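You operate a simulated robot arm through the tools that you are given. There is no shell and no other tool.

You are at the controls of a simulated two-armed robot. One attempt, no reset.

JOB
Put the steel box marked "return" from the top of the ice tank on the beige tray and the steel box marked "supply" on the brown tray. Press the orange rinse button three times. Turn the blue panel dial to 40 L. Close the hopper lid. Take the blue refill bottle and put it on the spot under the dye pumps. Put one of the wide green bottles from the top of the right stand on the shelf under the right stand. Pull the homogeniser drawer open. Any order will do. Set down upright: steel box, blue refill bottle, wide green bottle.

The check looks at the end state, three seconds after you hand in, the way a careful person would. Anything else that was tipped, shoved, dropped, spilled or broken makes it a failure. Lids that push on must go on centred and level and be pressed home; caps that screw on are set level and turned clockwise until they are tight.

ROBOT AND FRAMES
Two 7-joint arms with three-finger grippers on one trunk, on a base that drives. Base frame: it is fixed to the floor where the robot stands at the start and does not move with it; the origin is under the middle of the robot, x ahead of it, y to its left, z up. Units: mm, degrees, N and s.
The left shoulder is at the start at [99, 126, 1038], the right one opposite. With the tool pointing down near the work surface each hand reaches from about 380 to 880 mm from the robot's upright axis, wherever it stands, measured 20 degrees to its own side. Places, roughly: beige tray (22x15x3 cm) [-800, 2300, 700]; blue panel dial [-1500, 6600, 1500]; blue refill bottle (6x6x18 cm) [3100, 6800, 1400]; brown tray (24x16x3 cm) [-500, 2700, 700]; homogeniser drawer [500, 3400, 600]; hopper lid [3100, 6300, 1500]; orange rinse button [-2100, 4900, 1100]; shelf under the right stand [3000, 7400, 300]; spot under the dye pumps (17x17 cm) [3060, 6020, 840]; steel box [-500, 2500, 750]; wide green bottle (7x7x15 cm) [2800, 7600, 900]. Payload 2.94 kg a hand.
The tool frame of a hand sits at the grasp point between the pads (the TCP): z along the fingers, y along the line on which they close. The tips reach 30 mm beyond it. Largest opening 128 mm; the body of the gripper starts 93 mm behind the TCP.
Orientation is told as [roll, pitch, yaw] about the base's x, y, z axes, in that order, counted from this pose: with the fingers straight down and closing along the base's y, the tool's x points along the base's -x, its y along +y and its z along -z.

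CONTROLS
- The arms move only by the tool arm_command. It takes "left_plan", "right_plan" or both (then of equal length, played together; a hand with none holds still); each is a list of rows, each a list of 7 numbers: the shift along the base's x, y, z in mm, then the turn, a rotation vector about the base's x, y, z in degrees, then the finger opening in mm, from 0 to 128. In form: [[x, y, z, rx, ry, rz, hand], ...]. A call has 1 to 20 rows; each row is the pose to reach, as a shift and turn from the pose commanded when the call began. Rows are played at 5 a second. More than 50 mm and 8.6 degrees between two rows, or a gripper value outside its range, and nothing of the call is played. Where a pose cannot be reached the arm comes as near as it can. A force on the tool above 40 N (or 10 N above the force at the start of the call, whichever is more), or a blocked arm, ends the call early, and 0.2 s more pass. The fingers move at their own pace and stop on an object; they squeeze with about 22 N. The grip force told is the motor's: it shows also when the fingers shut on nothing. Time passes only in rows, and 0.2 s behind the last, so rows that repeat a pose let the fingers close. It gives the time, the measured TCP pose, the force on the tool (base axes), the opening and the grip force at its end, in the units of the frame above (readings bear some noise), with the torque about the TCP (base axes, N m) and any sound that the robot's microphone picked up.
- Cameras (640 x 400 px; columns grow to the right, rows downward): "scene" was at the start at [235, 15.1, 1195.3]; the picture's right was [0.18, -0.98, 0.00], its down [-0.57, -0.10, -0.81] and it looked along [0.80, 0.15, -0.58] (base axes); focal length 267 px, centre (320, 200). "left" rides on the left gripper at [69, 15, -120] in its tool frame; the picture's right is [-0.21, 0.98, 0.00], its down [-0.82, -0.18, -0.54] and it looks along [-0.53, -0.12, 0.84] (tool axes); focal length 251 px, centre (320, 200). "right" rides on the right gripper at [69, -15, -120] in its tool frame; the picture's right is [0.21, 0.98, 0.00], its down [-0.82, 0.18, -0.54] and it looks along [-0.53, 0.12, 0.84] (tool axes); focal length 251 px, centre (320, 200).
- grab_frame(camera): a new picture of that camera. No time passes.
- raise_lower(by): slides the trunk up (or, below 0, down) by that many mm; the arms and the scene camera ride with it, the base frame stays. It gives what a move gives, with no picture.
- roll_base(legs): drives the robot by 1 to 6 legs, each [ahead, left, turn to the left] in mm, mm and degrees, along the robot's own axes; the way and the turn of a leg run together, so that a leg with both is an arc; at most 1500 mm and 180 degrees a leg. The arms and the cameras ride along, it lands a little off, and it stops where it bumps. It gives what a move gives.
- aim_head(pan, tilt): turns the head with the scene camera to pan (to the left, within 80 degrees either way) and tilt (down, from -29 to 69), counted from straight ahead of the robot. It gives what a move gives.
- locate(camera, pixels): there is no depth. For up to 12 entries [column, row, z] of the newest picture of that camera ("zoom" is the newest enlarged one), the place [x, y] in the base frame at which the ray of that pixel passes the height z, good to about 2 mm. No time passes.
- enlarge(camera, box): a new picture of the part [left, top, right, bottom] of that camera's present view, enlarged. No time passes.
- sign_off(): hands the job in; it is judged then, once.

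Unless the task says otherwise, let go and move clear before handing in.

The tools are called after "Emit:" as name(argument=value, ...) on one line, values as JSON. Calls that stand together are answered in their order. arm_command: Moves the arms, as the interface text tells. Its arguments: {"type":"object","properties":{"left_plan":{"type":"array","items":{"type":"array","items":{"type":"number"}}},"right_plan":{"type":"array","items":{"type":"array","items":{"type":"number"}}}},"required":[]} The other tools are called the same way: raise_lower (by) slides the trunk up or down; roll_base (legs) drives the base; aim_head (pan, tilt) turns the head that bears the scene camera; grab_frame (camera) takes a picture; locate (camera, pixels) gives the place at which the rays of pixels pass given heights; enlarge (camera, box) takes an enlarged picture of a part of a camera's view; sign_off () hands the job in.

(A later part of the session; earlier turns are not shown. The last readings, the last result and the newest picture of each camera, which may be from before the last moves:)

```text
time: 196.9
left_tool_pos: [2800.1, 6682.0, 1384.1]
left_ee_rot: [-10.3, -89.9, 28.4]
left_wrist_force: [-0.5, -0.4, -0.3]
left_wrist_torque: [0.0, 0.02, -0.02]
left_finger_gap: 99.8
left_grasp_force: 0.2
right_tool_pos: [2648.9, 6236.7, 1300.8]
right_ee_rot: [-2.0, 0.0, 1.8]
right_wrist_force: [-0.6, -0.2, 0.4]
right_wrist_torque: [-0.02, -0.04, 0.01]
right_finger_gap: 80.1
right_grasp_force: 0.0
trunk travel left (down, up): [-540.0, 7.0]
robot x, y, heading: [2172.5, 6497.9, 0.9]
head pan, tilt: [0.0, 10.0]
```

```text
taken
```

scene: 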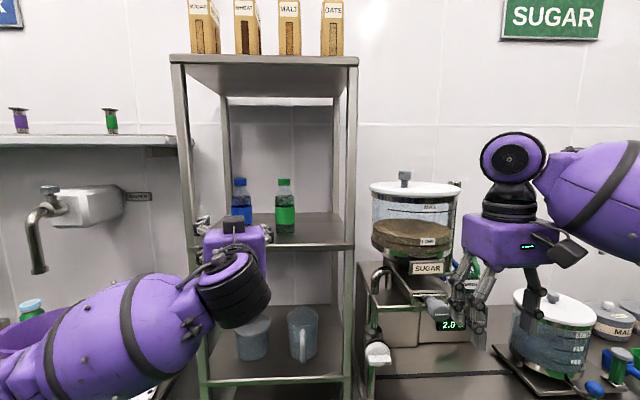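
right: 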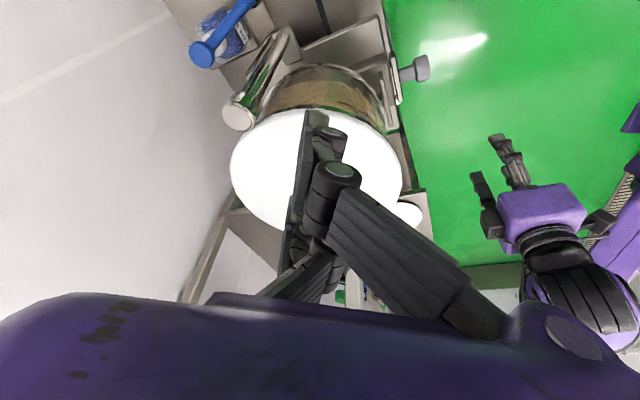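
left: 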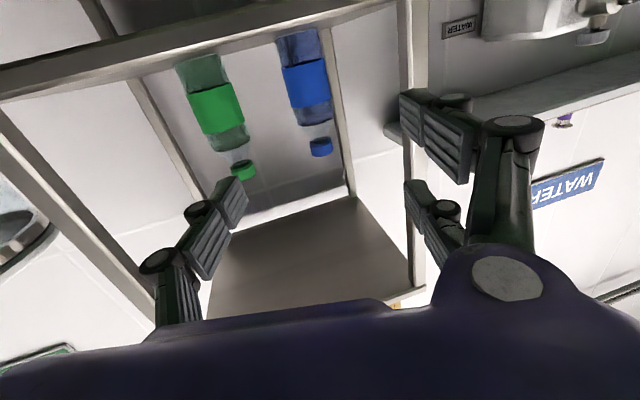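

The hand points forward level; the left picture is upside down with the blue bottle at (308,85). I'll locate the bottle from here.

Emit:
locate(camera="left", pixels=[[297, 33, 1300], [275, 38, 1300], [318, 30, 1300], [321, 157, 1476], [321, 150, 1470], [198, 58, 1300], [215, 60, 1300], [245, 175, 1476]])

Emit:
enlarge(camera="left", box=[150, 0, 450, 200])

```text
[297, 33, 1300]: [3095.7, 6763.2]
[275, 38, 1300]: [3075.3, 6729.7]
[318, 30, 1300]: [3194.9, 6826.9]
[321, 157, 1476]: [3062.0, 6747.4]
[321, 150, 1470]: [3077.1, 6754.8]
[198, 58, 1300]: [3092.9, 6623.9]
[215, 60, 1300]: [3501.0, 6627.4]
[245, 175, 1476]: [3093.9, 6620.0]
```

```text
2.00 times, centred on (300, 100) of left
```

zoom: 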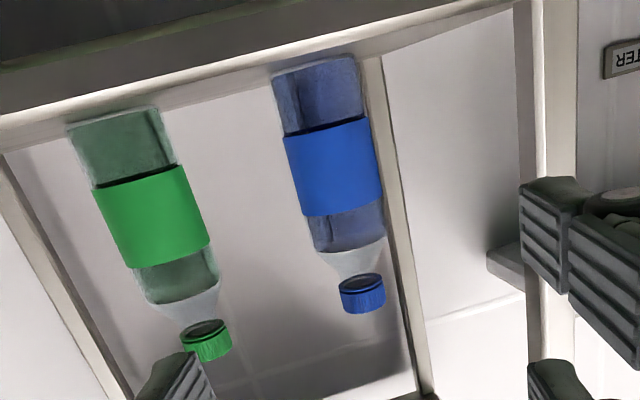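

The bottle axis is at about (3068, 6750) and the hand path clears both posts. I'll advance until the bottle is between the pads.

Emit:
arm_command(left_plan=[[38, 9, -1, 0, 0, 0, 100], [76, 19, -2, 0, 0, 0, 100], [114, 28, -3, 0, 0, 0, 100], [152, 38, -4, 0, 0, 0, 100], [190, 47, -4, 0, 0, 0, 100], [225, 56, -4, 0, 0, 0, 100]])

Emit:
grab_frame(camera="left")

Emit:
enlarge(camera="scene", box=[160, 140, 370, 270])

```text
time: 198.3
left_tool_pos: [3029.0, 6737.3, 1376.4]
left_ee_rot: [16.0, -89.7, 2.2]
left_wrist_force: [-0.1, 0.5, 1.0]
left_wrist_torque: [0.02, -0.05, 0.0]
left_finger_gap: 100.1
left_grasp_force: 0.2
right_tool_pos: [2651.6, 6234.7, 1299.8]
right_ee_rot: [-2.1, 0.1, 1.7]
right_wrist_force: [1.0, -0.5, -0.7]
right_wrist_torque: [0.05, 0.02, 0.02]
right_finger_gap: 80.0
right_grasp_force: 0.1
trunk travel left (down, up): [-540.0, 7.0]
robot x, y, heading: [2173.2, 6496.9, 0.9]
head pan, tilt: [0.0, 10.0]
```

```text
taken
```

left: 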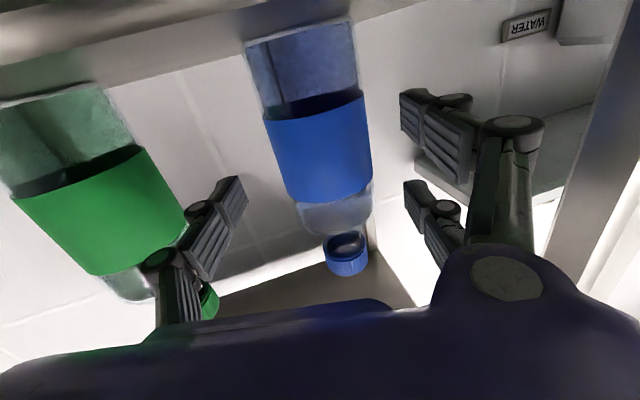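

```text
3.05 times, centred on (265, 205) of scene
```

zoom: 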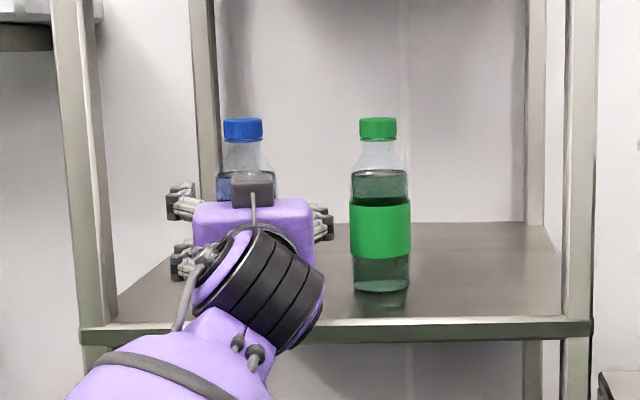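

The bottle is centred between the fingers, ~41 mm ahead of the TCP. I'll advance 36 mm and close.

Emit:
arm_command(left_plan=[[18, 5, 2, 0, 0, 0, 100], [35, 11, 4, 0, 0, 0, 100], [35, 11, 4, 0, 0, 0, 80], [35, 11, 4, 0, 0, 0, 60], [35, 11, 4, 0, 0, 0, 45], [35, 11, 4, 0, 0, 0, 45], [35, 11, 4, 0, 0, 0, 45]])

Emit:
grab_frame(camera="left")

Emit:
enlarge(camera="scene", box=[160, 140, 370, 270])

```text
time: 199.9
left_tool_pos: [3060.3, 6748.9, 1381.3]
left_ee_rot: [-5.9, -89.9, 23.8]
left_wrist_force: [-0.3, 2.3, 1.6]
left_wrist_torque: [0.28, 0.12, -0.03]
left_finger_gap: 57.4
left_grasp_force: 21.8
right_tool_pos: [2649.5, 6236.7, 1299.4]
right_ee_rot: [-1.9, 0.1, 1.8]
right_wrist_force: [0.0, -0.1, 0.7]
right_wrist_torque: [0.01, -0.02, -0.01]
right_finger_gap: 79.9
right_grasp_force: 0.0
trunk travel left (down, up): [-540.0, 7.0]
robot x, y, heading: [2171.4, 6498.4, 1.1]
head pan, tilt: [0.0, 10.0]
```

```text
taken
```

left: 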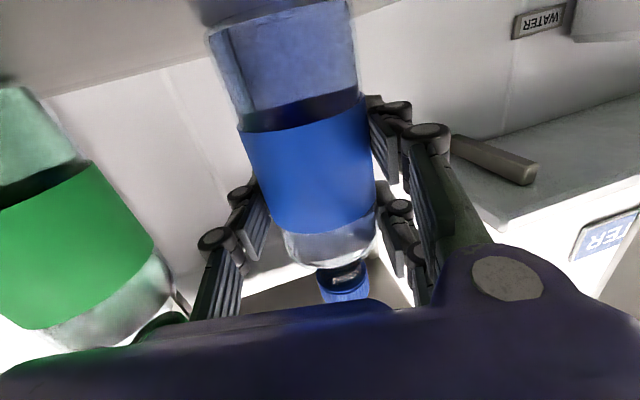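

```text
3.05 times, centred on (265, 205) of scene
```

zoom: 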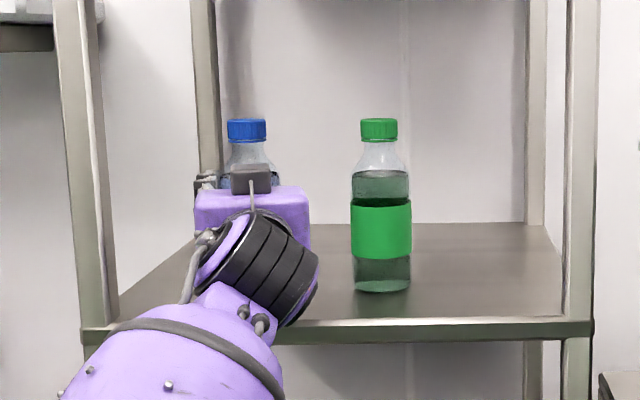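

The bottle is held (gap 57.4 mm). I'll lift 40 mm and retreat along the entry path.

Emit:
arm_command(left_plan=[[0, 0, 15, 0, 0, 0, 45], [0, 0, 40, 0, 0, 0, 45], [-30, -8, 40, 0, 0, 0, 45], [-68, -17, 40, 0, 0, 0, 45], [-106, -27, 40, 0, 0, 0, 45], [-146, -37, 40, 0, 0, 0, 45], [-186, -47, 40, 0, 0, 0, 45], [-226, -57, 40, 0, 0, 0, 45], [-266, -67, 40, 0, 0, 0, 45], [-306, -77, 40, 0, 0, 0, 45], [-306, -77, 40, 0, 0, 0, 45]])

Emit:
grab_frame(camera="scene")

```text
time: 202.3
left_tool_pos: [2755.5, 6675.3, 1418.9]
left_ee_rot: [1.6, -89.7, 16.5]
left_wrist_force: [-0.3, -0.3, -3.3]
left_wrist_torque: [-0.01, -0.03, -0.02]
left_finger_gap: 57.4
left_grasp_force: 22.2
right_tool_pos: [2652.5, 6237.8, 1298.9]
right_ee_rot: [-2.1, 0.2, 1.8]
right_wrist_force: [0.6, 0.1, -0.2]
right_wrist_torque: [0.02, 0.04, -0.02]
right_finger_gap: 80.0
right_grasp_force: 0.0
trunk travel left (down, up): [-540.0, 7.0]
robot x, y, heading: [2174.4, 6497.1, 1.2]
head pan, tilt: [0.0, 10.0]
```

```text
taken
```

scene: 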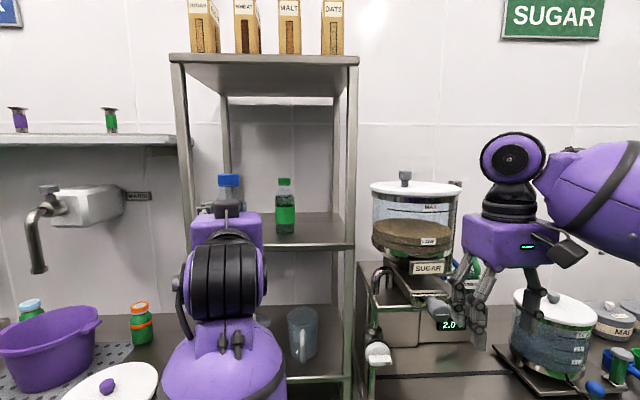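

Bottle is clear of the stand. I'll slide the base right ~640 mm to face the dye pumps and look at the spot.

Emit:
roll_base(legs=[[0, -640, 0]])

Emit:
aim_head(pan=8, tilt=30)

Emit:
grab_frame(camera="scene")

```text
time: 208.5
left_tool_pos: [2770.3, 6036.2, 1418.5]
left_ee_rot: [-3.1, -89.7, 22.8]
left_wrist_force: [0.1, -0.4, -3.1]
left_wrist_torque: [-0.01, -0.01, 0.02]
left_finger_gap: 57.2
left_grasp_force: 22.5
right_tool_pos: [2678.1, 5595.9, 1300.1]
right_ee_rot: [-2.0, 0.1, 3.3]
right_wrist_force: [0.2, 0.1, -0.1]
right_wrist_torque: [0.02, 0.0, -0.02]
right_finger_gap: 80.1
right_grasp_force: 0.1
trunk travel left (down, up): [-540.0, 7.0]
robot x, y, heading: [2196.1, 5845.6, 2.5]
head pan, tilt: [0.0, 10.0]
```

```text
time: 209.3
left_tool_pos: [2771.6, 6035.2, 1418.4]
left_ee_rot: [-1.2, -89.8, 20.8]
left_wrist_force: [0.4, 0.2, -3.8]
left_wrist_torque: [-0.01, 0.01, -0.02]
left_finger_gap: 57.3
left_grasp_force: 22.5
right_tool_pos: [2678.5, 5595.6, 1299.4]
right_ee_rot: [-2.1, 0.1, 3.4]
right_wrist_force: [0.3, 0.0, -0.9]
right_wrist_torque: [0.01, 0.01, 0.02]
right_finger_gap: 80.1
right_grasp_force: 0.1
trunk travel left (down, up): [-540.0, 7.0]
robot x, y, heading: [2198.2, 5844.8, 2.6]
head pan, tilt: [8.0, 30.0]
```

```text
taken
```

scene: 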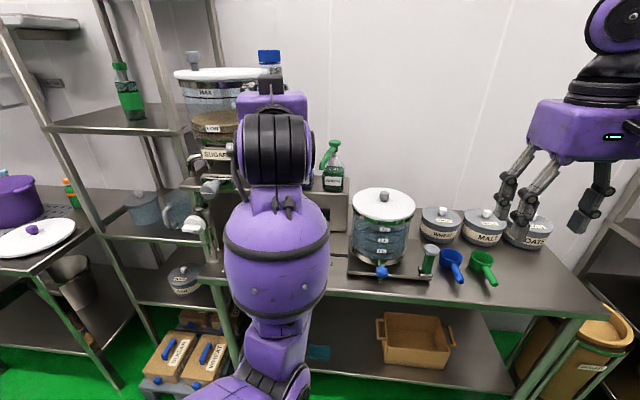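

The left arm hides the spot. I'll bring the right hand's camera over to look at the bench in front of the "2.0 L" box.

Emit:
arm_command(right_plan=[[10, 40, 0, 0, 0, 0, 80], [20, 80, 0, 0, 0, 0, 80], [30, 120, 0, 0, 0, 0, 80], [40, 160, 0, 0, 0, 0, 80], [50, 185, 0, 0, 0, 0, 80]])

Emit:
grab_frame(camera="right")

```text
time: 210.5
left_tool_pos: [2771.0, 6036.9, 1417.1]
left_ee_rot: [-6.0, -89.7, 25.6]
left_wrist_force: [1.0, 0.4, -4.1]
left_wrist_torque: [-0.04, 0.0, -0.02]
left_finger_gap: 57.4
left_grasp_force: 21.7
right_tool_pos: [2730.1, 5785.3, 1299.8]
right_ee_rot: [-2.1, 0.1, 3.4]
right_wrist_force: [0.3, -0.4, -0.8]
right_wrist_torque: [0.0, 0.02, -0.03]
right_finger_gap: 80.0
right_grasp_force: 0.0
trunk travel left (down, up): [-540.0, 7.0]
robot x, y, heading: [2195.1, 5840.3, 2.7]
head pan, tilt: [8.0, 30.0]
```

```text
taken
```

right: 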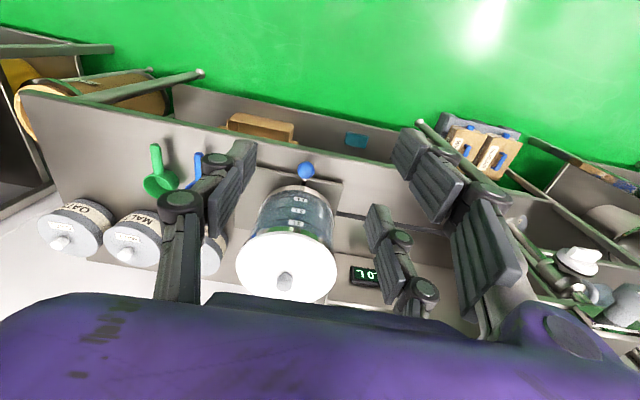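

Emit:
enlarge(camera="right", box=[300, 170, 520, 310])

Emit:
locate(camera="right", pixels=[[338, 213, 840], [345, 180, 840], [333, 247, 840], [364, 268, 900], [335, 200, 840], [270, 165, 840]])

```text
2.86 times, centred on (410, 240) of right
```

zoom: 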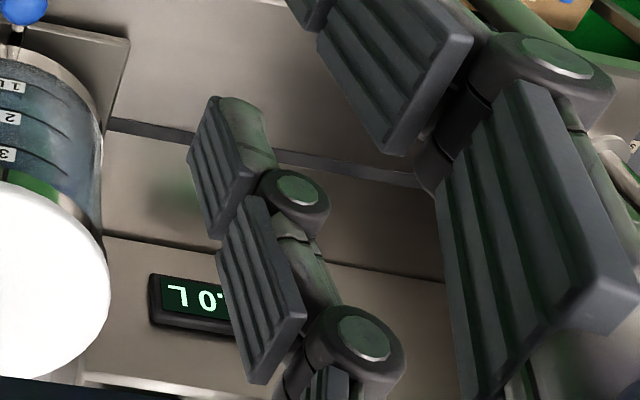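

```text
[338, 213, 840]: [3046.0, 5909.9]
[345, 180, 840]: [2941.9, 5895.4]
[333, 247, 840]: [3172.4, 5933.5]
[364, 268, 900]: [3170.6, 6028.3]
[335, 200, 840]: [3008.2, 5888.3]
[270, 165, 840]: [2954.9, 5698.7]
```

The bench in front of the box is clear; the black strip is at x≈3046 and the box front at x≈3190, so the stated spot (3060, 6020) lies just before the box. I'll tuck the right hand back and lower the trunk 250 mm.

Emit:
arm_command(right_plan=[[-10, -40, 0, 0, 0, 0, 80], [-20, -80, 0, 0, 0, 0, 80], [-35, -120, 0, 0, 0, 0, 80], [-50, -160, 0, 0, 0, 0, 80], [-60, -185, 0, 0, 0, 0, 80]])

Emit:
raise_lower(by=-250)

Emit:
grab_frame(camera="left")

Emit:
grab_frame(camera="scene")

```text
time: 211.7
left_tool_pos: [2771.3, 6035.4, 1419.6]
left_ee_rot: [0.3, -89.7, 19.3]
left_wrist_force: [0.4, 0.2, -3.9]
left_wrist_torque: [0.02, 0.0, 0.04]
left_finger_gap: 57.6
left_grasp_force: 22.4
right_tool_pos: [2666.1, 5597.0, 1296.7]
right_ee_rot: [-2.0, 0.1, 3.3]
right_wrist_force: [-0.3, -1.7, 0.5]
right_wrist_torque: [0.01, -0.01, -0.03]
right_finger_gap: 80.0
right_grasp_force: 0.1
trunk travel left (down, up): [-540.0, 7.0]
robot x, y, heading: [2195.9, 5845.5, 2.4]
head pan, tilt: [8.0, 30.0]
```

```text
time: 214.3
left_tool_pos: [2778.2, 6037.1, 1161.3]
left_ee_rot: [12.6, -88.5, 7.2]
left_wrist_force: [-0.4, 1.2, -3.4]
left_wrist_torque: [0.02, 0.01, 0.0]
left_finger_gap: 57.5
left_grasp_force: 22.1
right_tool_pos: [2668.9, 5596.1, 1049.9]
right_ee_rot: [-2.0, 0.1, 3.2]
right_wrist_force: [-0.2, -0.2, -0.3]
right_wrist_torque: [0.01, 0.0, 0.02]
right_finger_gap: 80.0
right_grasp_force: 0.0
trunk travel left (down, up): [-290.0, 257.0]
robot x, y, heading: [2196.3, 5844.9, 2.5]
head pan, tilt: [8.0, 30.0]
```

```text
taken
```

left: 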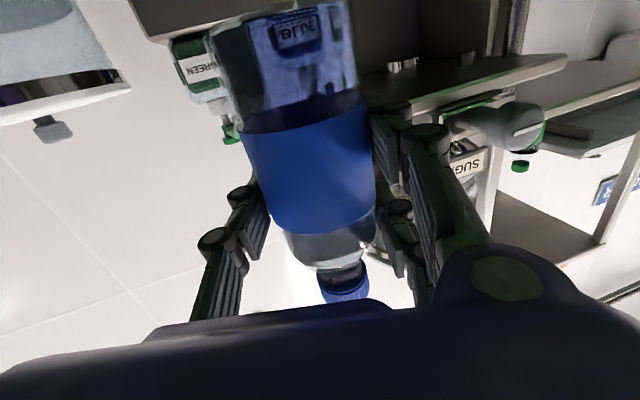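

```text
taken
```

scene: 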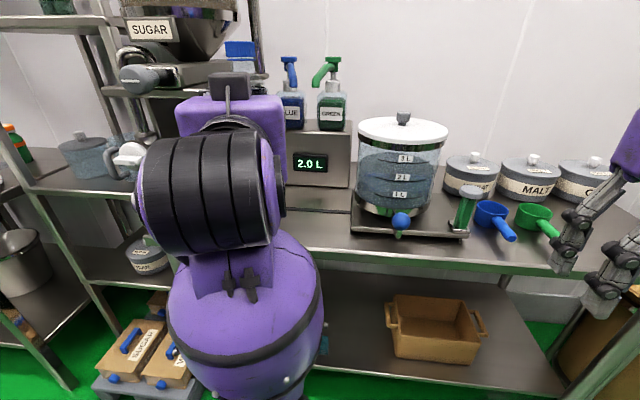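

I can now see the dye-pump box and the bench before it. I'll check locations of the box's front base edge, strip, pitcher tray and bench edge.

Emit:
locate(camera="scene", pixels=[[345, 188, 840], [300, 185, 840], [345, 212, 840], [300, 210, 840], [352, 234, 840], [352, 195, 860], [340, 250, 840], [290, 95, 1000], [333, 98, 1000], [350, 130, 1000], [290, 128, 1000]])

Emit:
enlarge(camera="scene", box=[230, 40, 390, 260])

```text
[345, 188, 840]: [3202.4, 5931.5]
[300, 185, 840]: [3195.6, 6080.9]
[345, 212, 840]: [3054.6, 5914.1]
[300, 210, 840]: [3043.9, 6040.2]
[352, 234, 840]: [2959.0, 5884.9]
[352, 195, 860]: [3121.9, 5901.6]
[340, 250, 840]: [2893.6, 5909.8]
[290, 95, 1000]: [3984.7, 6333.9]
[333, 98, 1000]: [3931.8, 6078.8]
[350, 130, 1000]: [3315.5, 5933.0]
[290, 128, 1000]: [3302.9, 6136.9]
```

```text
1.82 times, centred on (310, 150) of scene
```

zoom: 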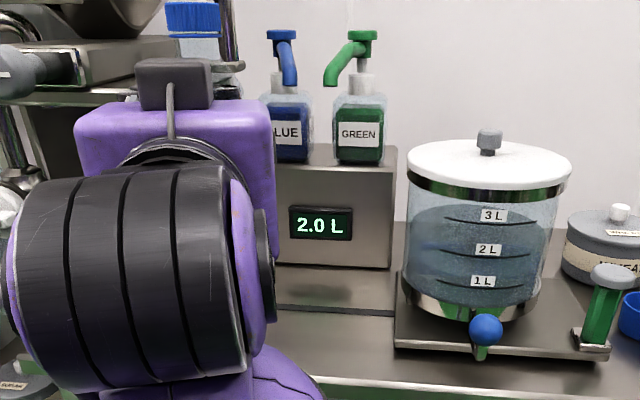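

The box front base is at x≈3197, strip at ≈3050, bench edge at ≈2893, so (3060, 6020) is free bench in front of the pumps. I'll lower the bottle in front of the bench, then move it forward over the spot.

Emit:
arm_command(left_plan=[[0, 0, -40, 0, 0, 0, 45], [0, 0, -80, 0, 0, 0, 45], [0, 0, -120, 0, 0, 0, 45], [10, -2, -155, 0, 0, 0, 45], [40, -4, -175, 0, 0, 0, 45], [80, -6, -178, 0, 0, 0, 45], [120, -8, -180, 0, 0, 0, 45], [160, -11, -182, 0, 0, 0, 45], [200, -14, -185, 0, 0, 0, 45], [240, -17, -188, 0, 0, 0, 45], [278, -19, -190, 0, 0, 0, 45], [278, -19, -190, 0, 0, 0, 45]])

Emit:
grab_frame(camera="scene")

Emit:
grab_frame(camera="left")

```text
time: 216.9
left_tool_pos: [3051.8, 6020.7, 969.8]
left_ee_rot: [13.5, -88.6, 6.2]
left_wrist_force: [-0.3, 0.2, -3.7]
left_wrist_torque: [-0.01, 0.01, 0.02]
left_finger_gap: 57.5
left_grasp_force: 21.8
left hand out of reach, approached as far as the arm can: row 1, 2, 3
right_tool_pos: [2667.3, 5596.2, 1049.6]
right_ee_rot: [-1.9, 0.1, 3.3]
right_wrist_force: [-1.2, -0.5, 0.1]
right_wrist_torque: [-0.02, -0.02, -0.02]
right_finger_gap: 80.1
right_grasp_force: 0.1
trunk travel left (down, up): [-290.0, 257.0]
robot x, y, heading: [2194.6, 5845.5, 2.6]
head pan, tilt: [8.0, 30.0]
```

```text
taken
```

scene: 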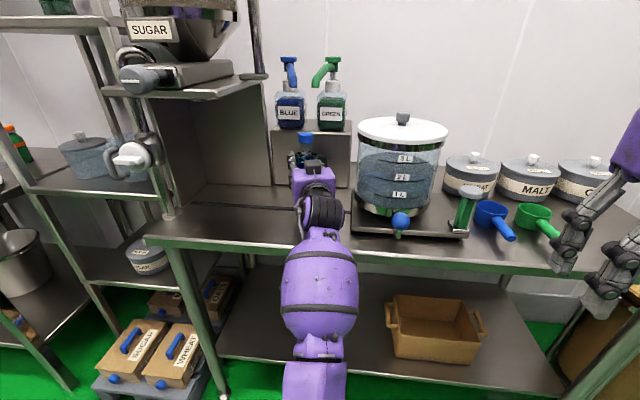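

```text
taken
```

left: 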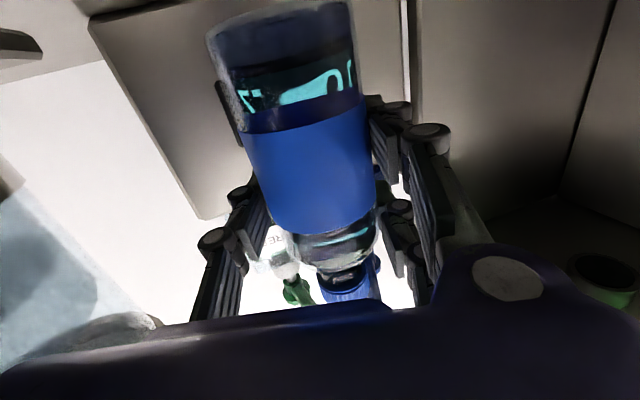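

The bottle is over the spot (TCP (3052, 6021)). I'll level it by ~1° and lower gently.

Emit:
arm_command(left_plan=[[0, 0, -15, 0.4, -1.1, 0, 45], [0, 0, -30, 0.4, -1.1, 0, 45], [0, 0, -40, 0.4, -1.1, 0, 45], [0, 0, -44, 0.4, -1.1, 0, 45]])

```text
time: 217.7
left_tool_pos: [3053.7, 6019.1, 949.3]
left_ee_rot: [164.5, -88.4, -144.7]
left_wrist_force: [-10.9, -0.9, 16.7]
left_wrist_torque: [-0.66, 3.68, -0.37]
left_finger_gap: 57.4
left_grasp_force: 21.9
right_tool_pos: [2668.2, 5596.3, 1051.0]
right_ee_rot: [-2.0, 0.1, 3.4]
right_wrist_force: [0.2, -0.8, 0.0]
right_wrist_torque: [0.0, 0.06, -0.02]
right_finger_gap: 80.0
right_grasp_force: 0.1
trunk travel left (down, up): [-290.0, 257.0]
robot x, y, heading: [2190.4, 5846.8, 2.6]
head pan, tilt: [8.0, 30.0]
stopped in row 4 (left hand): the force on the tool passed its limit at 47 N (the readings are from after the stop); the commanded pose is now the measured one
```

The contact came from behind the TCP (torque 3.7 N·m): the hand camera hanging below touched the bench. I'll raise, level, and instead set the bottle down nearer the bench edge, then regrip from above.

Emit:
arm_command(left_plan=[[0, 0, 15, -0.3, 0.9, 0, 45], [-10, 0, 28, -0.6, 1.7, 0, 45], [-40, 0, 28, -0.6, 1.7, 0, 45], [-70, 0, 28, -0.6, 1.7, 0, 45], [-70, 0, 28, -0.6, 1.7, 0, 45]])

Emit:
grab_frame(camera="scene")

Emit:
enlarge(camera="scene", box=[250, 100, 410, 260])

```text
time: 218.9
left_tool_pos: [2984.8, 6018.7, 969.4]
left_ee_rot: [28.7, -89.0, -8.9]
left_wrist_force: [0.5, 0.5, -4.0]
left_wrist_torque: [0.0, -0.02, -0.04]
left_finger_gap: 57.3
left_grasp_force: 22.2
right_tool_pos: [2669.1, 5596.8, 1049.3]
right_ee_rot: [-2.0, 0.2, 3.3]
right_wrist_force: [0.9, 0.8, 0.4]
right_wrist_torque: [-0.02, 0.01, 0.0]
right_finger_gap: 80.0
right_grasp_force: 0.1
trunk travel left (down, up): [-290.0, 257.0]
robot x, y, heading: [2192.4, 5848.1, 2.6]
head pan, tilt: [8.0, 30.0]
```

```text
taken
```

scene: 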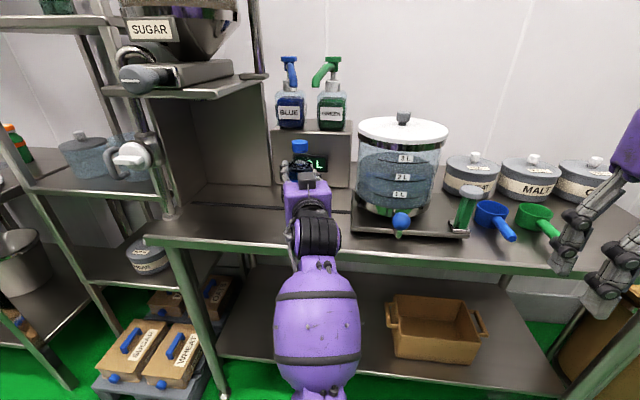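

```text
2.50 times, centred on (330, 180) of scene
```

zoom: 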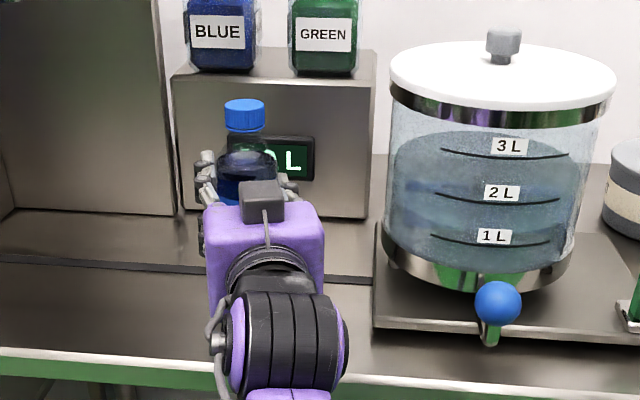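

Hand is leveled at x 2985 with the camera now off the bench edge. Lowering in small steps while watching force and torque.

Emit:
arm_command(left_plan=[[0, 0, -8, 0, 0, 0, 45], [0, 0, -16, 0, 0, 0, 45], [0, 0, -22, 0, 0, 0, 45]])

```text
time: 219.7
left_tool_pos: [2984.6, 6020.7, 949.3]
left_ee_rot: [28.1, -89.1, -8.5]
left_wrist_force: [-0.1, -0.5, -2.8]
left_wrist_torque: [0.0, 0.01, 0.02]
left_finger_gap: 57.3
left_grasp_force: 21.8
right_tool_pos: [2668.5, 5596.4, 1049.3]
right_ee_rot: [-2.0, 0.1, 3.2]
right_wrist_force: [0.1, -0.3, 0.7]
right_wrist_torque: [-0.01, 0.0, 0.01]
right_finger_gap: 80.0
right_grasp_force: 0.1
trunk travel left (down, up): [-290.0, 257.0]
robot x, y, heading: [2194.1, 5842.7, 2.6]
head pan, tilt: [8.0, 30.0]
```

Emit:
arm_command(left_plan=[[0, 0, -5, 0, 0, 0, 45], [0, 0, -10, 0, 0, 0, 45]])

```text
time: 220.3
left_tool_pos: [2984.5, 6018.9, 939.5]
left_ee_rot: [30.6, -89.1, -10.8]
left_wrist_force: [0.3, -0.1, -3.5]
left_wrist_torque: [0.02, 0.0, -0.02]
left_finger_gap: 57.5
left_grasp_force: 21.6
right_tool_pos: [2668.3, 5597.5, 1049.8]
right_ee_rot: [-1.9, 0.0, 3.2]
right_wrist_force: [0.1, 0.4, 0.0]
right_wrist_torque: [-0.01, 0.01, -0.02]
right_finger_gap: 80.1
right_grasp_force: 0.0
trunk travel left (down, up): [-290.0, 257.0]
robot x, y, heading: [2193.6, 5842.4, 2.7]
head pan, tilt: [8.0, 30.0]
```

Emit:
arm_command(left_plan=[[0, 0, -4, 0, 0, 0, 45], [0, 0, -8, 0, 0, 0, 45]])

```text
time: 220.9
left_tool_pos: [2984.7, 6019.3, 931.7]
left_ee_rot: [29.9, -89.2, -10.2]
left_wrist_force: [-0.4, -0.8, -3.5]
left_wrist_torque: [-0.04, 0.06, -0.02]
left_finger_gap: 57.5
left_grasp_force: 22.2
right_tool_pos: [2669.0, 5596.8, 1051.2]
right_ee_rot: [-2.0, 0.2, 3.3]
right_wrist_force: [-0.4, -0.5, -0.1]
right_wrist_torque: [-0.02, 0.01, 0.01]
right_finger_gap: 80.1
right_grasp_force: 0.1
trunk travel left (down, up): [-290.0, 257.0]
robot x, y, heading: [2195.1, 5846.2, 2.7]
head pan, tilt: [8.0, 30.0]
```

Emit:
arm_command(left_plan=[[0, 0, -4, 0, 0, 0, 45], [0, 0, -7, 0, 0, 0, 45]])

```text
time: 221.5
left_tool_pos: [2983.7, 6019.8, 931.2]
left_ee_rot: [77.5, -89.7, -57.8]
left_wrist_force: [2.7, 3.9, 18.4]
left_wrist_torque: [-0.12, -0.43, 0.03]
left_finger_gap: 57.7
left_grasp_force: 21.9
right_tool_pos: [2666.6, 5596.2, 1050.2]
right_ee_rot: [-2.0, 0.0, 3.5]
right_wrist_force: [-0.8, 0.3, -0.2]
right_wrist_torque: [0.0, 0.02, 0.02]
right_finger_gap: 80.0
right_grasp_force: 0.1
trunk travel left (down, up): [-290.0, 257.0]
robot x, y, heading: [2195.8, 5842.5, 2.6]
head pan, tilt: [8.0, 30.0]
```

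Clean contact at z≈931 (18 N, small torque): the bottle stands on the bench. I'll ease off, open, and withdraw straight back.

Emit:
arm_command(left_plan=[[0, 0, 3, 0, 0, 0, 45], [0, 0, 3, 0, 0, 0, 60], [0, 0, 3, 0, 0, 0, 80], [0, 0, 3, 0, 0, 0, 100], [0, 0, 3, 0, 0, 0, 100], [-20, -7, 5, 0, 0, 0, 100], [-50, -17, 8, 0, 0, 0, 100], [-90, -30, 12, 0, 0, 0, 100], [-130, -43, 20, 0, 0, 0, 100]])

Emit:
grab_frame(camera="scene")

Emit:
grab_frame(camera="left")

```text
time: 223.5
left_tool_pos: [2857.3, 5982.6, 948.6]
left_ee_rot: [93.7, -88.6, -73.5]
left_wrist_force: [-0.8, 0.3, 0.5]
left_wrist_torque: [0.0, 0.04, 0.0]
left_finger_gap: 100.1
left_grasp_force: 0.1
right_tool_pos: [2667.9, 5595.9, 1050.8]
right_ee_rot: [-2.0, 0.1, 3.3]
right_wrist_force: [-0.9, 0.1, -0.1]
right_wrist_torque: [0.05, -0.02, 0.0]
right_finger_gap: 80.0
right_grasp_force: 0.0
trunk travel left (down, up): [-290.0, 257.0]
robot x, y, heading: [2194.7, 5846.3, 2.8]
head pan, tilt: [8.0, 30.0]
```

```text
taken
```

scene: 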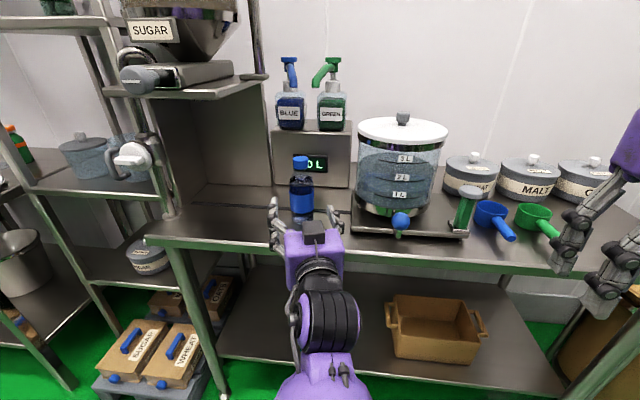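

```text
taken
```

left: 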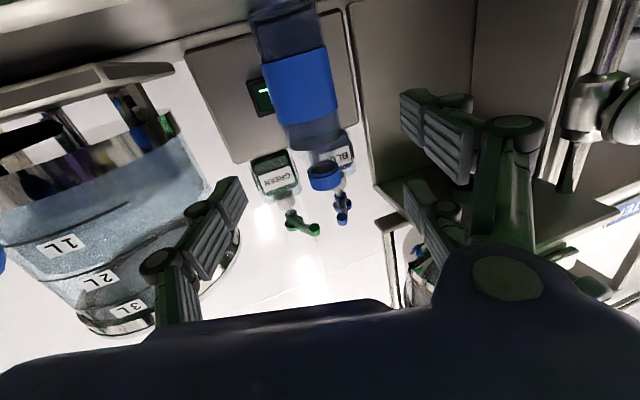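

The bottle stands upright on the bench at (302,190). I'll rotate the left hand to a 40°-from-vertical tilt (camera up) while raising, then regrip.

Emit:
arm_command(left_plan=[[-5, 0, 15, -2.4, 6.7, 0, 100], [-10, 0, 30, -4.9, 13.4, 0, 100], [-10, 0, 45, -7.3, 20.1, 0, 100], [-10, 0, 60, -9.8, 26.9, 0, 100], [-10, 0, 70, -12.2, 33.6, 0, 100], [-10, 0, 75, -14.7, 40.3, 0, 100], [-10, 0, 75, -17.1, 47, 0, 100], [-10, 0, 75, -17.1, 47, 0, 100]])

Emit:
grab_frame(camera="left")

Emit:
grab_frame(camera="scene")

```text
time: 225.3
left_tool_pos: [2844.5, 5975.3, 1020.3]
left_ee_rot: [0.1, -39.2, 19.4]
left_wrist_force: [0.2, 0.7, -0.4]
left_wrist_torque: [-0.02, 0.02, -0.04]
left_finger_gap: 99.7
left_grasp_force: 0.1
right_tool_pos: [2668.0, 5595.1, 1050.2]
right_ee_rot: [-2.0, 0.1, 3.4]
right_wrist_force: [-0.4, 0.4, -0.6]
right_wrist_torque: [-0.02, -0.01, 0.04]
right_finger_gap: 80.2
right_grasp_force: 0.0
trunk travel left (down, up): [-290.0, 257.0]
robot x, y, heading: [2193.7, 5841.5, 2.6]
head pan, tilt: [8.0, 30.0]
```

```text
taken
```

left: 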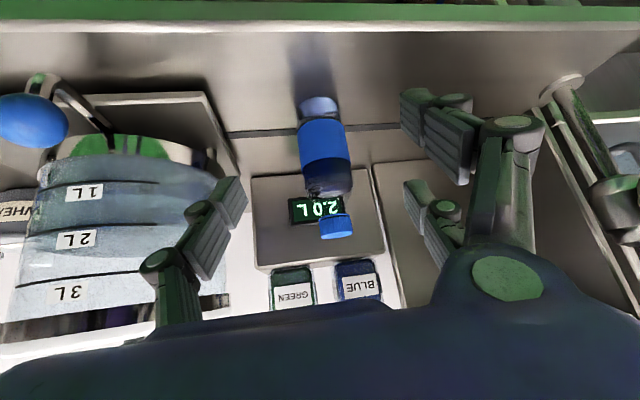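

```text
taken
```

scene: 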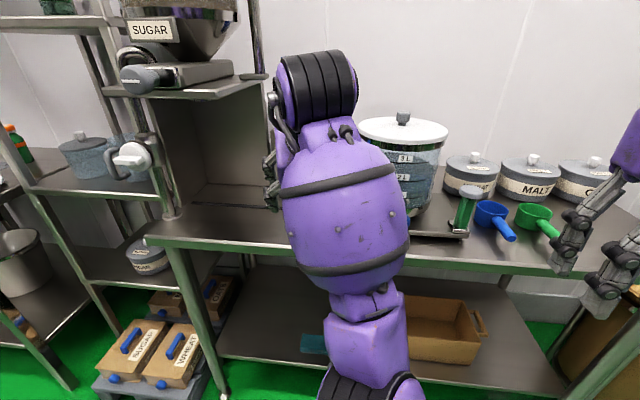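

The left camera now sees the bottle (base (319,107), cap (337,228)) and the strip. I'll locate them.

Emit:
locate(camera="left", pixels=[[319, 103, 850], [301, 110, 850], [337, 103, 850], [337, 235, 1028], [337, 218, 1028], [250, 182, 850], [373, 166, 850], [230, 133, 850], [390, 127, 850], [235, 165, 850], [207, 93, 870]])

```text
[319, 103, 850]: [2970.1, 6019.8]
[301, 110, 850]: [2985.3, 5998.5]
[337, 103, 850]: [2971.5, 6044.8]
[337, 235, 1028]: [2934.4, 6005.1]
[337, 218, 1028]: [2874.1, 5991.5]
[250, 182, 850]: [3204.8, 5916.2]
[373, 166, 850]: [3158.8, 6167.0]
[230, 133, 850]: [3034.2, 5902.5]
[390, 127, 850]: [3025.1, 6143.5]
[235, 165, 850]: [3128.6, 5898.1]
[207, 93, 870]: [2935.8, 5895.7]
```

Bench height is ~840 and the bottle is at about (2995, 6022). I'll come in along the hand's azimuth and regrip at z≈942.

Emit:
arm_command(left_plan=[[20, 5, -20, 0, 0, 0, 100], [46, 10, -50, 0, 0, 0, 100], [50, 12, -75, 0, 0, 0, 100], [80, 23, -78, 0, 0, 0, 100], [110, 34, -78, 0, 0, 0, 100]])

Emit:
grab_frame(camera="left")

```text
time: 226.5
left_tool_pos: [2958.5, 6012.4, 942.9]
left_ee_rot: [0.1, -39.2, 19.4]
left_wrist_force: [0.9, 0.5, -0.2]
left_wrist_torque: [0.01, 0.03, 0.01]
left_finger_gap: 100.0
left_grasp_force: 0.1
right_tool_pos: [2668.1, 5597.4, 1050.8]
right_ee_rot: [-2.0, 0.1, 3.4]
right_wrist_force: [-1.2, 0.0, 0.4]
right_wrist_torque: [0.0, 0.0, 0.01]
right_finger_gap: 79.7
right_grasp_force: 0.1
trunk travel left (down, up): [-290.0, 257.0]
robot x, y, heading: [2193.9, 5843.7, 2.4]
head pan, tilt: [8.0, 30.0]
```

```text
taken
```

left: 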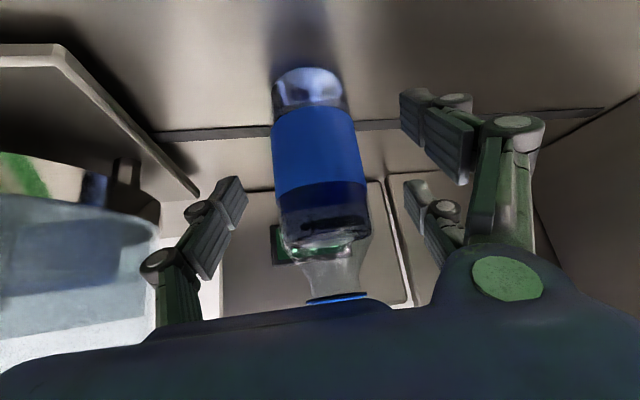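

The bottle is centred between the fingers. I'll advance 35 mm more and close.

Emit:
arm_command(left_plan=[[17, 6, 0, 0, 0, 0, 100], [34, 12, 0, 0, 0, 0, 100], [34, 12, 0, 0, 0, 0, 80], [34, 12, 0, 0, 0, 0, 60], [34, 12, 0, 0, 0, 0, 45], [34, 12, 0, 0, 0, 0, 45], [34, 12, 0, 0, 0, 0, 45]])

Emit:
grab_frame(camera="left")

```text
time: 228.1
left_tool_pos: [2990.9, 6022.5, 943.9]
left_ee_rot: [0.1, -39.3, 19.4]
left_wrist_force: [0.1, 0.6, 1.5]
left_wrist_torque: [0.13, -0.03, -0.02]
left_finger_gap: 57.7
left_grasp_force: 22.5
right_tool_pos: [2667.0, 5596.1, 1049.4]
right_ee_rot: [-2.0, 0.1, 3.2]
right_wrist_force: [-0.3, 0.6, 0.8]
right_wrist_torque: [-0.02, -0.04, 0.02]
right_finger_gap: 79.9
right_grasp_force: 0.0
trunk travel left (down, up): [-290.0, 257.0]
robot x, y, heading: [2194.1, 5847.0, 2.5]
head pan, tilt: [8.0, 30.0]
```

```text
taken
```

left: 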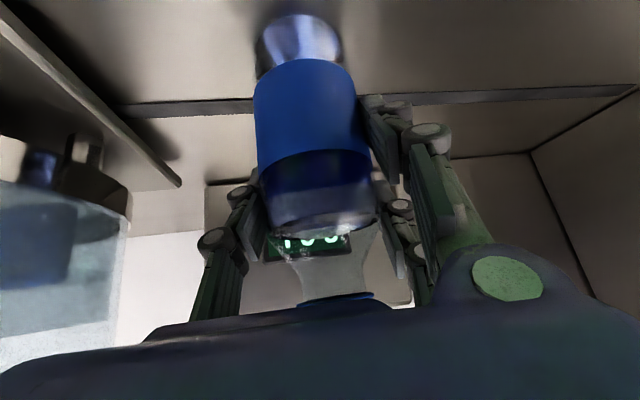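

Gripped again (57.7 mm). I'll lift 20 mm, move it 65 mm forward onto the spot centre and set it down.

Emit:
arm_command(left_plan=[[0, 0, 10, 0, 0, 0, 45], [0, 0, 20, 0, 0, 0, 45], [22, -1, 20, 0, 0, 0, 45], [44, -2, 20, 0, 0, 0, 45], [65, -3, 20, 0, 0, 0, 45], [65, -3, 12, 0, 0, 0, 45], [65, -3, 6, 0, 0, 0, 45]])

```text
time: 229.7
left_tool_pos: [3053.1, 6019.1, 945.4]
left_ee_rot: [0.1, -39.1, 19.4]
left_wrist_force: [-0.2, 0.4, -4.7]
left_wrist_torque: [-0.03, -0.02, -0.01]
left_finger_gap: 57.4
left_grasp_force: 22.4
right_tool_pos: [2668.3, 5596.2, 1048.7]
right_ee_rot: [-2.0, 0.1, 3.4]
right_wrist_force: [-0.1, 0.2, -0.1]
right_wrist_torque: [0.0, -0.01, 0.01]
right_finger_gap: 79.6
right_grasp_force: 0.1
trunk travel left (down, up): [-290.0, 257.0]
robot x, y, heading: [2193.9, 5846.8, 2.5]
head pan, tilt: [8.0, 30.0]
```

Emit:
arm_command(left_plan=[[0, 0, -3, 0, 0, 0, 45], [0, 0, -6, 0, 0, 0, 45]])

```text
time: 230.3
left_tool_pos: [3053.8, 6018.1, 945.1]
left_ee_rot: [0.2, -39.5, 19.5]
left_wrist_force: [-0.8, 0.3, 6.5]
left_wrist_torque: [0.23, 0.23, 0.0]
left_finger_gap: 57.5
left_grasp_force: 21.7
right_tool_pos: [2667.9, 5596.7, 1050.9]
right_ee_rot: [-2.0, 0.2, 3.5]
right_wrist_force: [-0.5, 0.5, 0.3]
right_wrist_torque: [0.02, -0.01, -0.03]
right_finger_gap: 80.1
right_grasp_force: 0.1
trunk travel left (down, up): [-290.0, 257.0]
robot x, y, heading: [2195.8, 5845.1, 2.4]
head pan, tilt: [8.0, 30.0]
```

Contact is light and clean (6.5 N). I'll release, back out along the approach direction, and check.

Emit:
arm_command(left_plan=[[0, 0, 0, 0, 0, 0, 55], [0, 0, 0, 0, 0, 0, 75], [0, 0, 0, 0, 0, 0, 100], [0, 0, 0, 0, 0, 0, 100], [-19, -7, 4, 0, 0, 0, 100], [-47, -17, 10, 0, 0, 0, 100], [-85, -30, 20, 0, 0, 0, 100], [-122, -43, 40, 0, 0, 0, 100], [-160, -56, 70, 0, 0, 0, 100], [-195, -68, 100, 0, 0, 0, 100]])

Emit:
grab_frame(camera="left")

Emit:
grab_frame(camera="scene")

```text
refused: row 9 steps farther than a row can; nothing moved
```

```text
taken
```

left: 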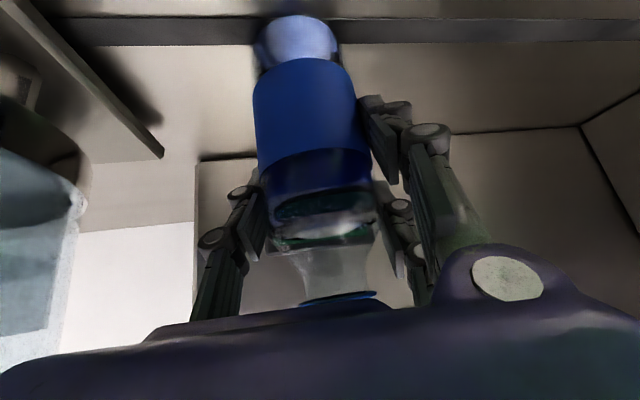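

```text
taken
```

scene: 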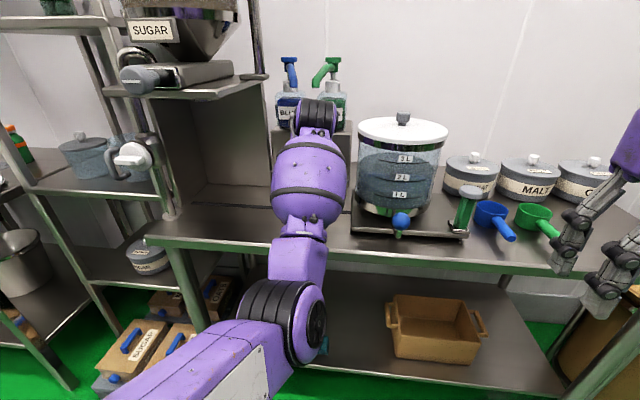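

The release call was refused for a step size; nothing moved. I'll resend with smaller steps.

Emit:
arm_command(left_plan=[[0, 0, 0, 0, 0, 0, 55], [0, 0, 0, 0, 0, 0, 75], [0, 0, 0, 0, 0, 0, 100], [0, 0, 0, 0, 0, 0, 100], [-19, -7, 4, 0, 0, 0, 100], [-45, -16, 8, 0, 0, 0, 100], [-78, -28, 16, 0, 0, 0, 100], [-112, -40, 30, 0, 0, 0, 100], [-145, -52, 50, 0, 0, 0, 100], [-175, -62, 75, 0, 0, 0, 100], [-205, -73, 100, 0, 0, 0, 100]])

Emit:
grab_frame(camera="left")

Emit:
grab_frame(camera="scene")

```text
time: 232.7
left_tool_pos: [2847.6, 5940.5, 1038.0]
left_ee_rot: [0.1, -39.2, 19.5]
left_wrist_force: [-0.1, -0.1, -0.2]
left_wrist_torque: [-0.02, 0.01, 0.01]
left_finger_gap: 100.2
left_grasp_force: 0.0
right_tool_pos: [2667.0, 5594.9, 1050.8]
right_ee_rot: [-2.0, 0.1, 3.3]
right_wrist_force: [0.1, -0.5, -0.2]
right_wrist_torque: [0.04, -0.04, -0.01]
right_finger_gap: 79.9
right_grasp_force: 0.0
trunk travel left (down, up): [-290.0, 257.0]
robot x, y, heading: [2195.4, 5846.4, 2.8]
head pan, tilt: [8.0, 30.0]
```

```text
taken
```

left: 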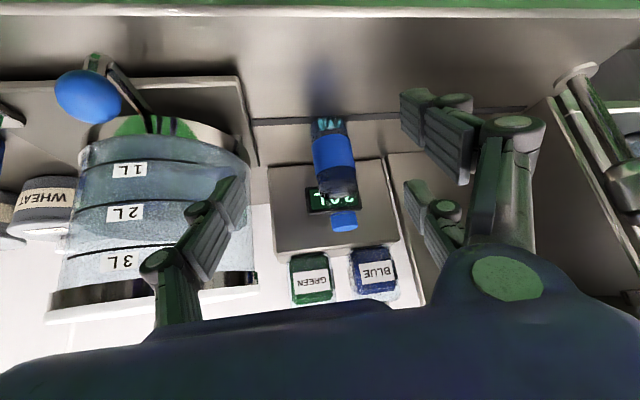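

```text
taken
```

scene: 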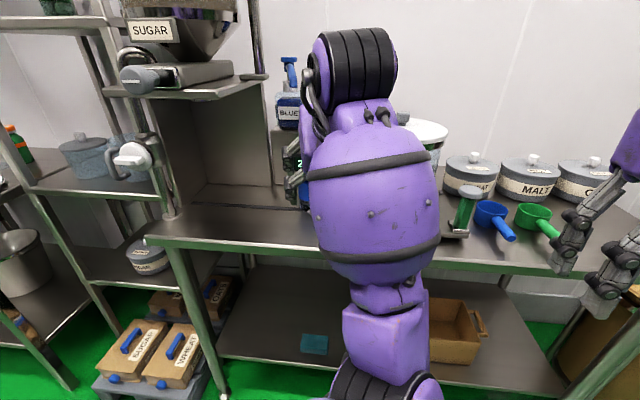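

The bottle stands upright in front of the box at (333,165). I'll confirm its base position.

Emit:
locate(camera="left", pixels=[[328, 119, 840], [313, 126, 840], [346, 122, 840], [260, 170, 840], [385, 158, 840], [344, 230, 1020]])

Emit:
enlarge(camera="left", box=[240, 80, 440, 260])

```text
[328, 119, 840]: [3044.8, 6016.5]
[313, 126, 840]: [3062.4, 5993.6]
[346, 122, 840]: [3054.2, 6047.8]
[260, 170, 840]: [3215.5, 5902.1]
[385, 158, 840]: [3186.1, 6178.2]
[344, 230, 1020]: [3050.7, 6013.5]
```

```text
2.22 times, centred on (340, 170) of left
```

zoom: 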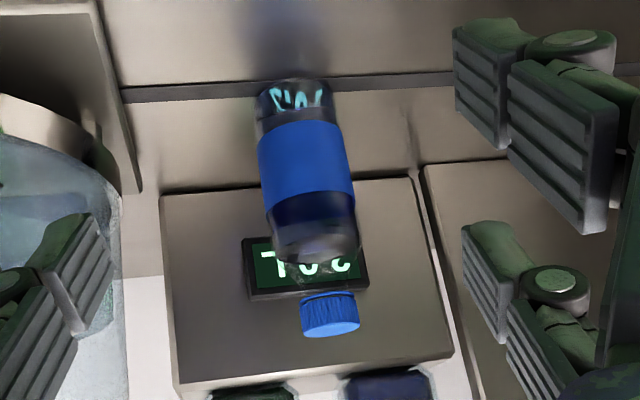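

The bottle's base is at ≈(3062, 6020), upright on the spot. Next the green bottle: I'll back off, drive left along the aisle and look at the stand with the bowl.

Emit:
roll_base(legs=[[-200, 0, -2.5], [0, 1450, 0]])

Emit:
aim_head(pan=0, tilt=28)

Emit:
grab_frame(camera="scene")

```text
time: 246.9
left_tool_pos: [2647.6, 7372.6, 1038.1]
left_ee_rot: [0.0, -39.1, 17.0]
left_wrist_force: [0.0, 0.5, -0.1]
left_wrist_torque: [0.01, -0.02, 0.02]
left_finger_gap: 100.0
left_grasp_force: 0.0
right_tool_pos: [2451.1, 7036.5, 1049.8]
right_ee_rot: [-2.0, 0.2, 0.9]
right_wrist_force: [-0.2, -0.2, -0.4]
right_wrist_torque: [0.01, 0.02, 0.0]
right_finger_gap: 80.1
right_grasp_force: 0.0
trunk travel left (down, up): [-290.0, 257.0]
robot x, y, heading: [1987.8, 7306.5, 0.2]
head pan, tilt: [8.0, 30.0]
```

```text
time: 247.6
left_tool_pos: [2646.5, 7372.6, 1038.7]
left_ee_rot: [0.1, -39.2, 17.0]
left_wrist_force: [0.3, -0.4, 0.6]
left_wrist_torque: [0.01, -0.03, 0.02]
left_finger_gap: 99.8
left_grasp_force: 0.1
right_tool_pos: [2452.1, 7036.2, 1050.3]
right_ee_rot: [-2.0, 0.2, 0.9]
right_wrist_force: [-0.2, 0.6, 0.9]
right_wrist_torque: [0.0, 0.01, -0.05]
right_finger_gap: 79.8
right_grasp_force: 0.1
trunk travel left (down, up): [-290.0, 257.0]
robot x, y, heading: [1984.7, 7304.1, -0.0]
head pan, tilt: [0.0, 28.0]
```

```text
taken
```

scene: 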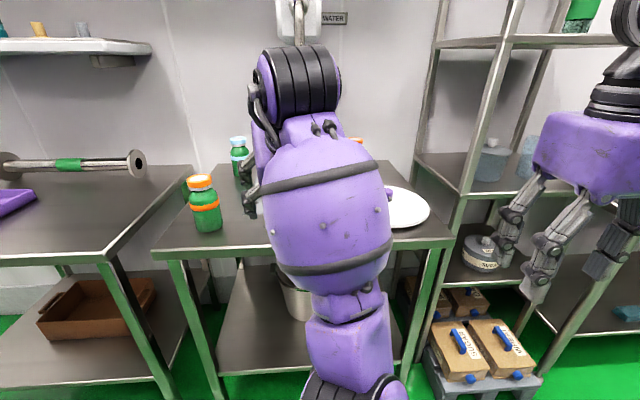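

The left arm hides part of the stand. I'll tuck it (fingers down, out to the left) and look again.

Emit:
arm_command(left_plan=[[-30, 30, 5, -1, 6.5, -2.7, 100], [-60, 60, 10, -1.9, 12.9, -5.4, 100], [-90, 95, 15, -2.9, 19.4, -8.2, 100], [-120, 130, 20, -3.9, 25.8, -10.9, 100], [-150, 162, 25, -4.8, 32.3, -13.6, 100], [-180, 190, 30, -5.8, 38.7, -16.3, 100], [-180, 220, 40, -5.8, 38.7, -16.3, 100]])

Emit:
grab_frame(camera="scene")

```text
time: 248.4
left_tool_pos: [2556.3, 7518.0, 957.1]
left_ee_rot: [6.5, -8.8, 11.2]
left_wrist_force: [-0.9, -0.7, -0.4]
left_wrist_torque: [-0.02, -0.05, -0.03]
left_finger_gap: 100.1
left_grasp_force: 0.0
left hand out of reach, approached as far as the arm can: row 1, 2, 3
right_tool_pos: [2451.8, 7037.4, 1050.0]
right_ee_rot: [-1.9, 0.1, 0.9]
right_wrist_force: [-0.5, 1.0, -0.1]
right_wrist_torque: [0.02, -0.02, -0.03]
right_finger_gap: 80.0
right_grasp_force: 0.1
trunk travel left (down, up): [-290.0, 257.0]
robot x, y, heading: [1982.8, 7303.7, 0.2]
head pan, tilt: [0.0, 28.0]
stopped in row 4 (left hand): the arm was blocked; the commanded pose is now the measured one
```

```text
taken
```

scene: 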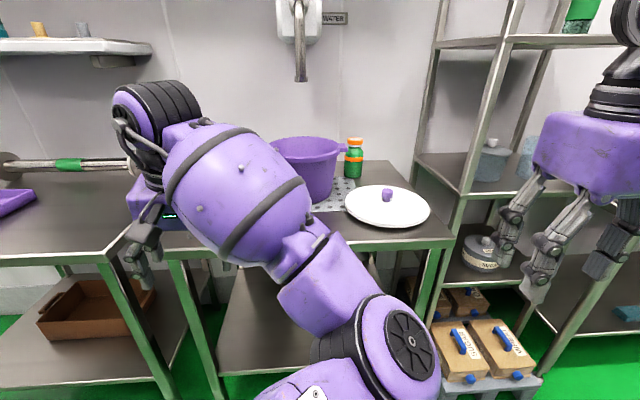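

The left arm reached a joint limit in an awkward elbow pose. I'll straighten its orientation in small moves, outward and up.

Emit:
arm_command(left_plan=[[-10, 15, 20, -2, 2, -3, 100], [-20, 30, 40, -4, 5, -6, 100], [-20, 45, 60, -6, 8, -9, 100], [-20, 60, 80, -6.5, 8.8, -11, 100], [-20, 70, 110, -6.5, 8.8, -11, 100]])

Emit:
grab_frame(camera="scene")

```text
time: 249.6
left_tool_pos: [2534.0, 7587.1, 1066.9]
left_ee_rot: [0.8, 0.6, 0.1]
left_wrist_force: [-0.4, -0.2, 1.5]
left_wrist_torque: [0.01, -0.01, -0.01]
left_finger_gap: 100.2
left_grasp_force: 0.1
right_tool_pos: [2450.7, 7035.5, 1050.7]
right_ee_rot: [-2.1, 0.1, 0.9]
right_wrist_force: [-0.2, -1.2, 0.9]
right_wrist_torque: [0.02, 0.0, 0.01]
right_finger_gap: 79.5
right_grasp_force: 0.1
trunk travel left (down, up): [-290.0, 257.0]
robot x, y, heading: [1992.4, 7306.2, -0.0]
head pan, tilt: [0.0, 28.0]
```

```text
taken
```

scene: 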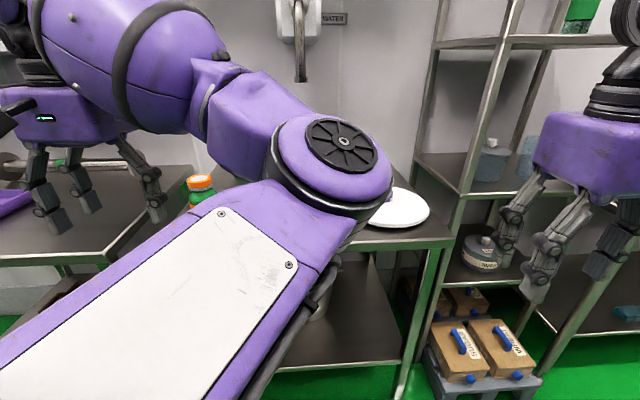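

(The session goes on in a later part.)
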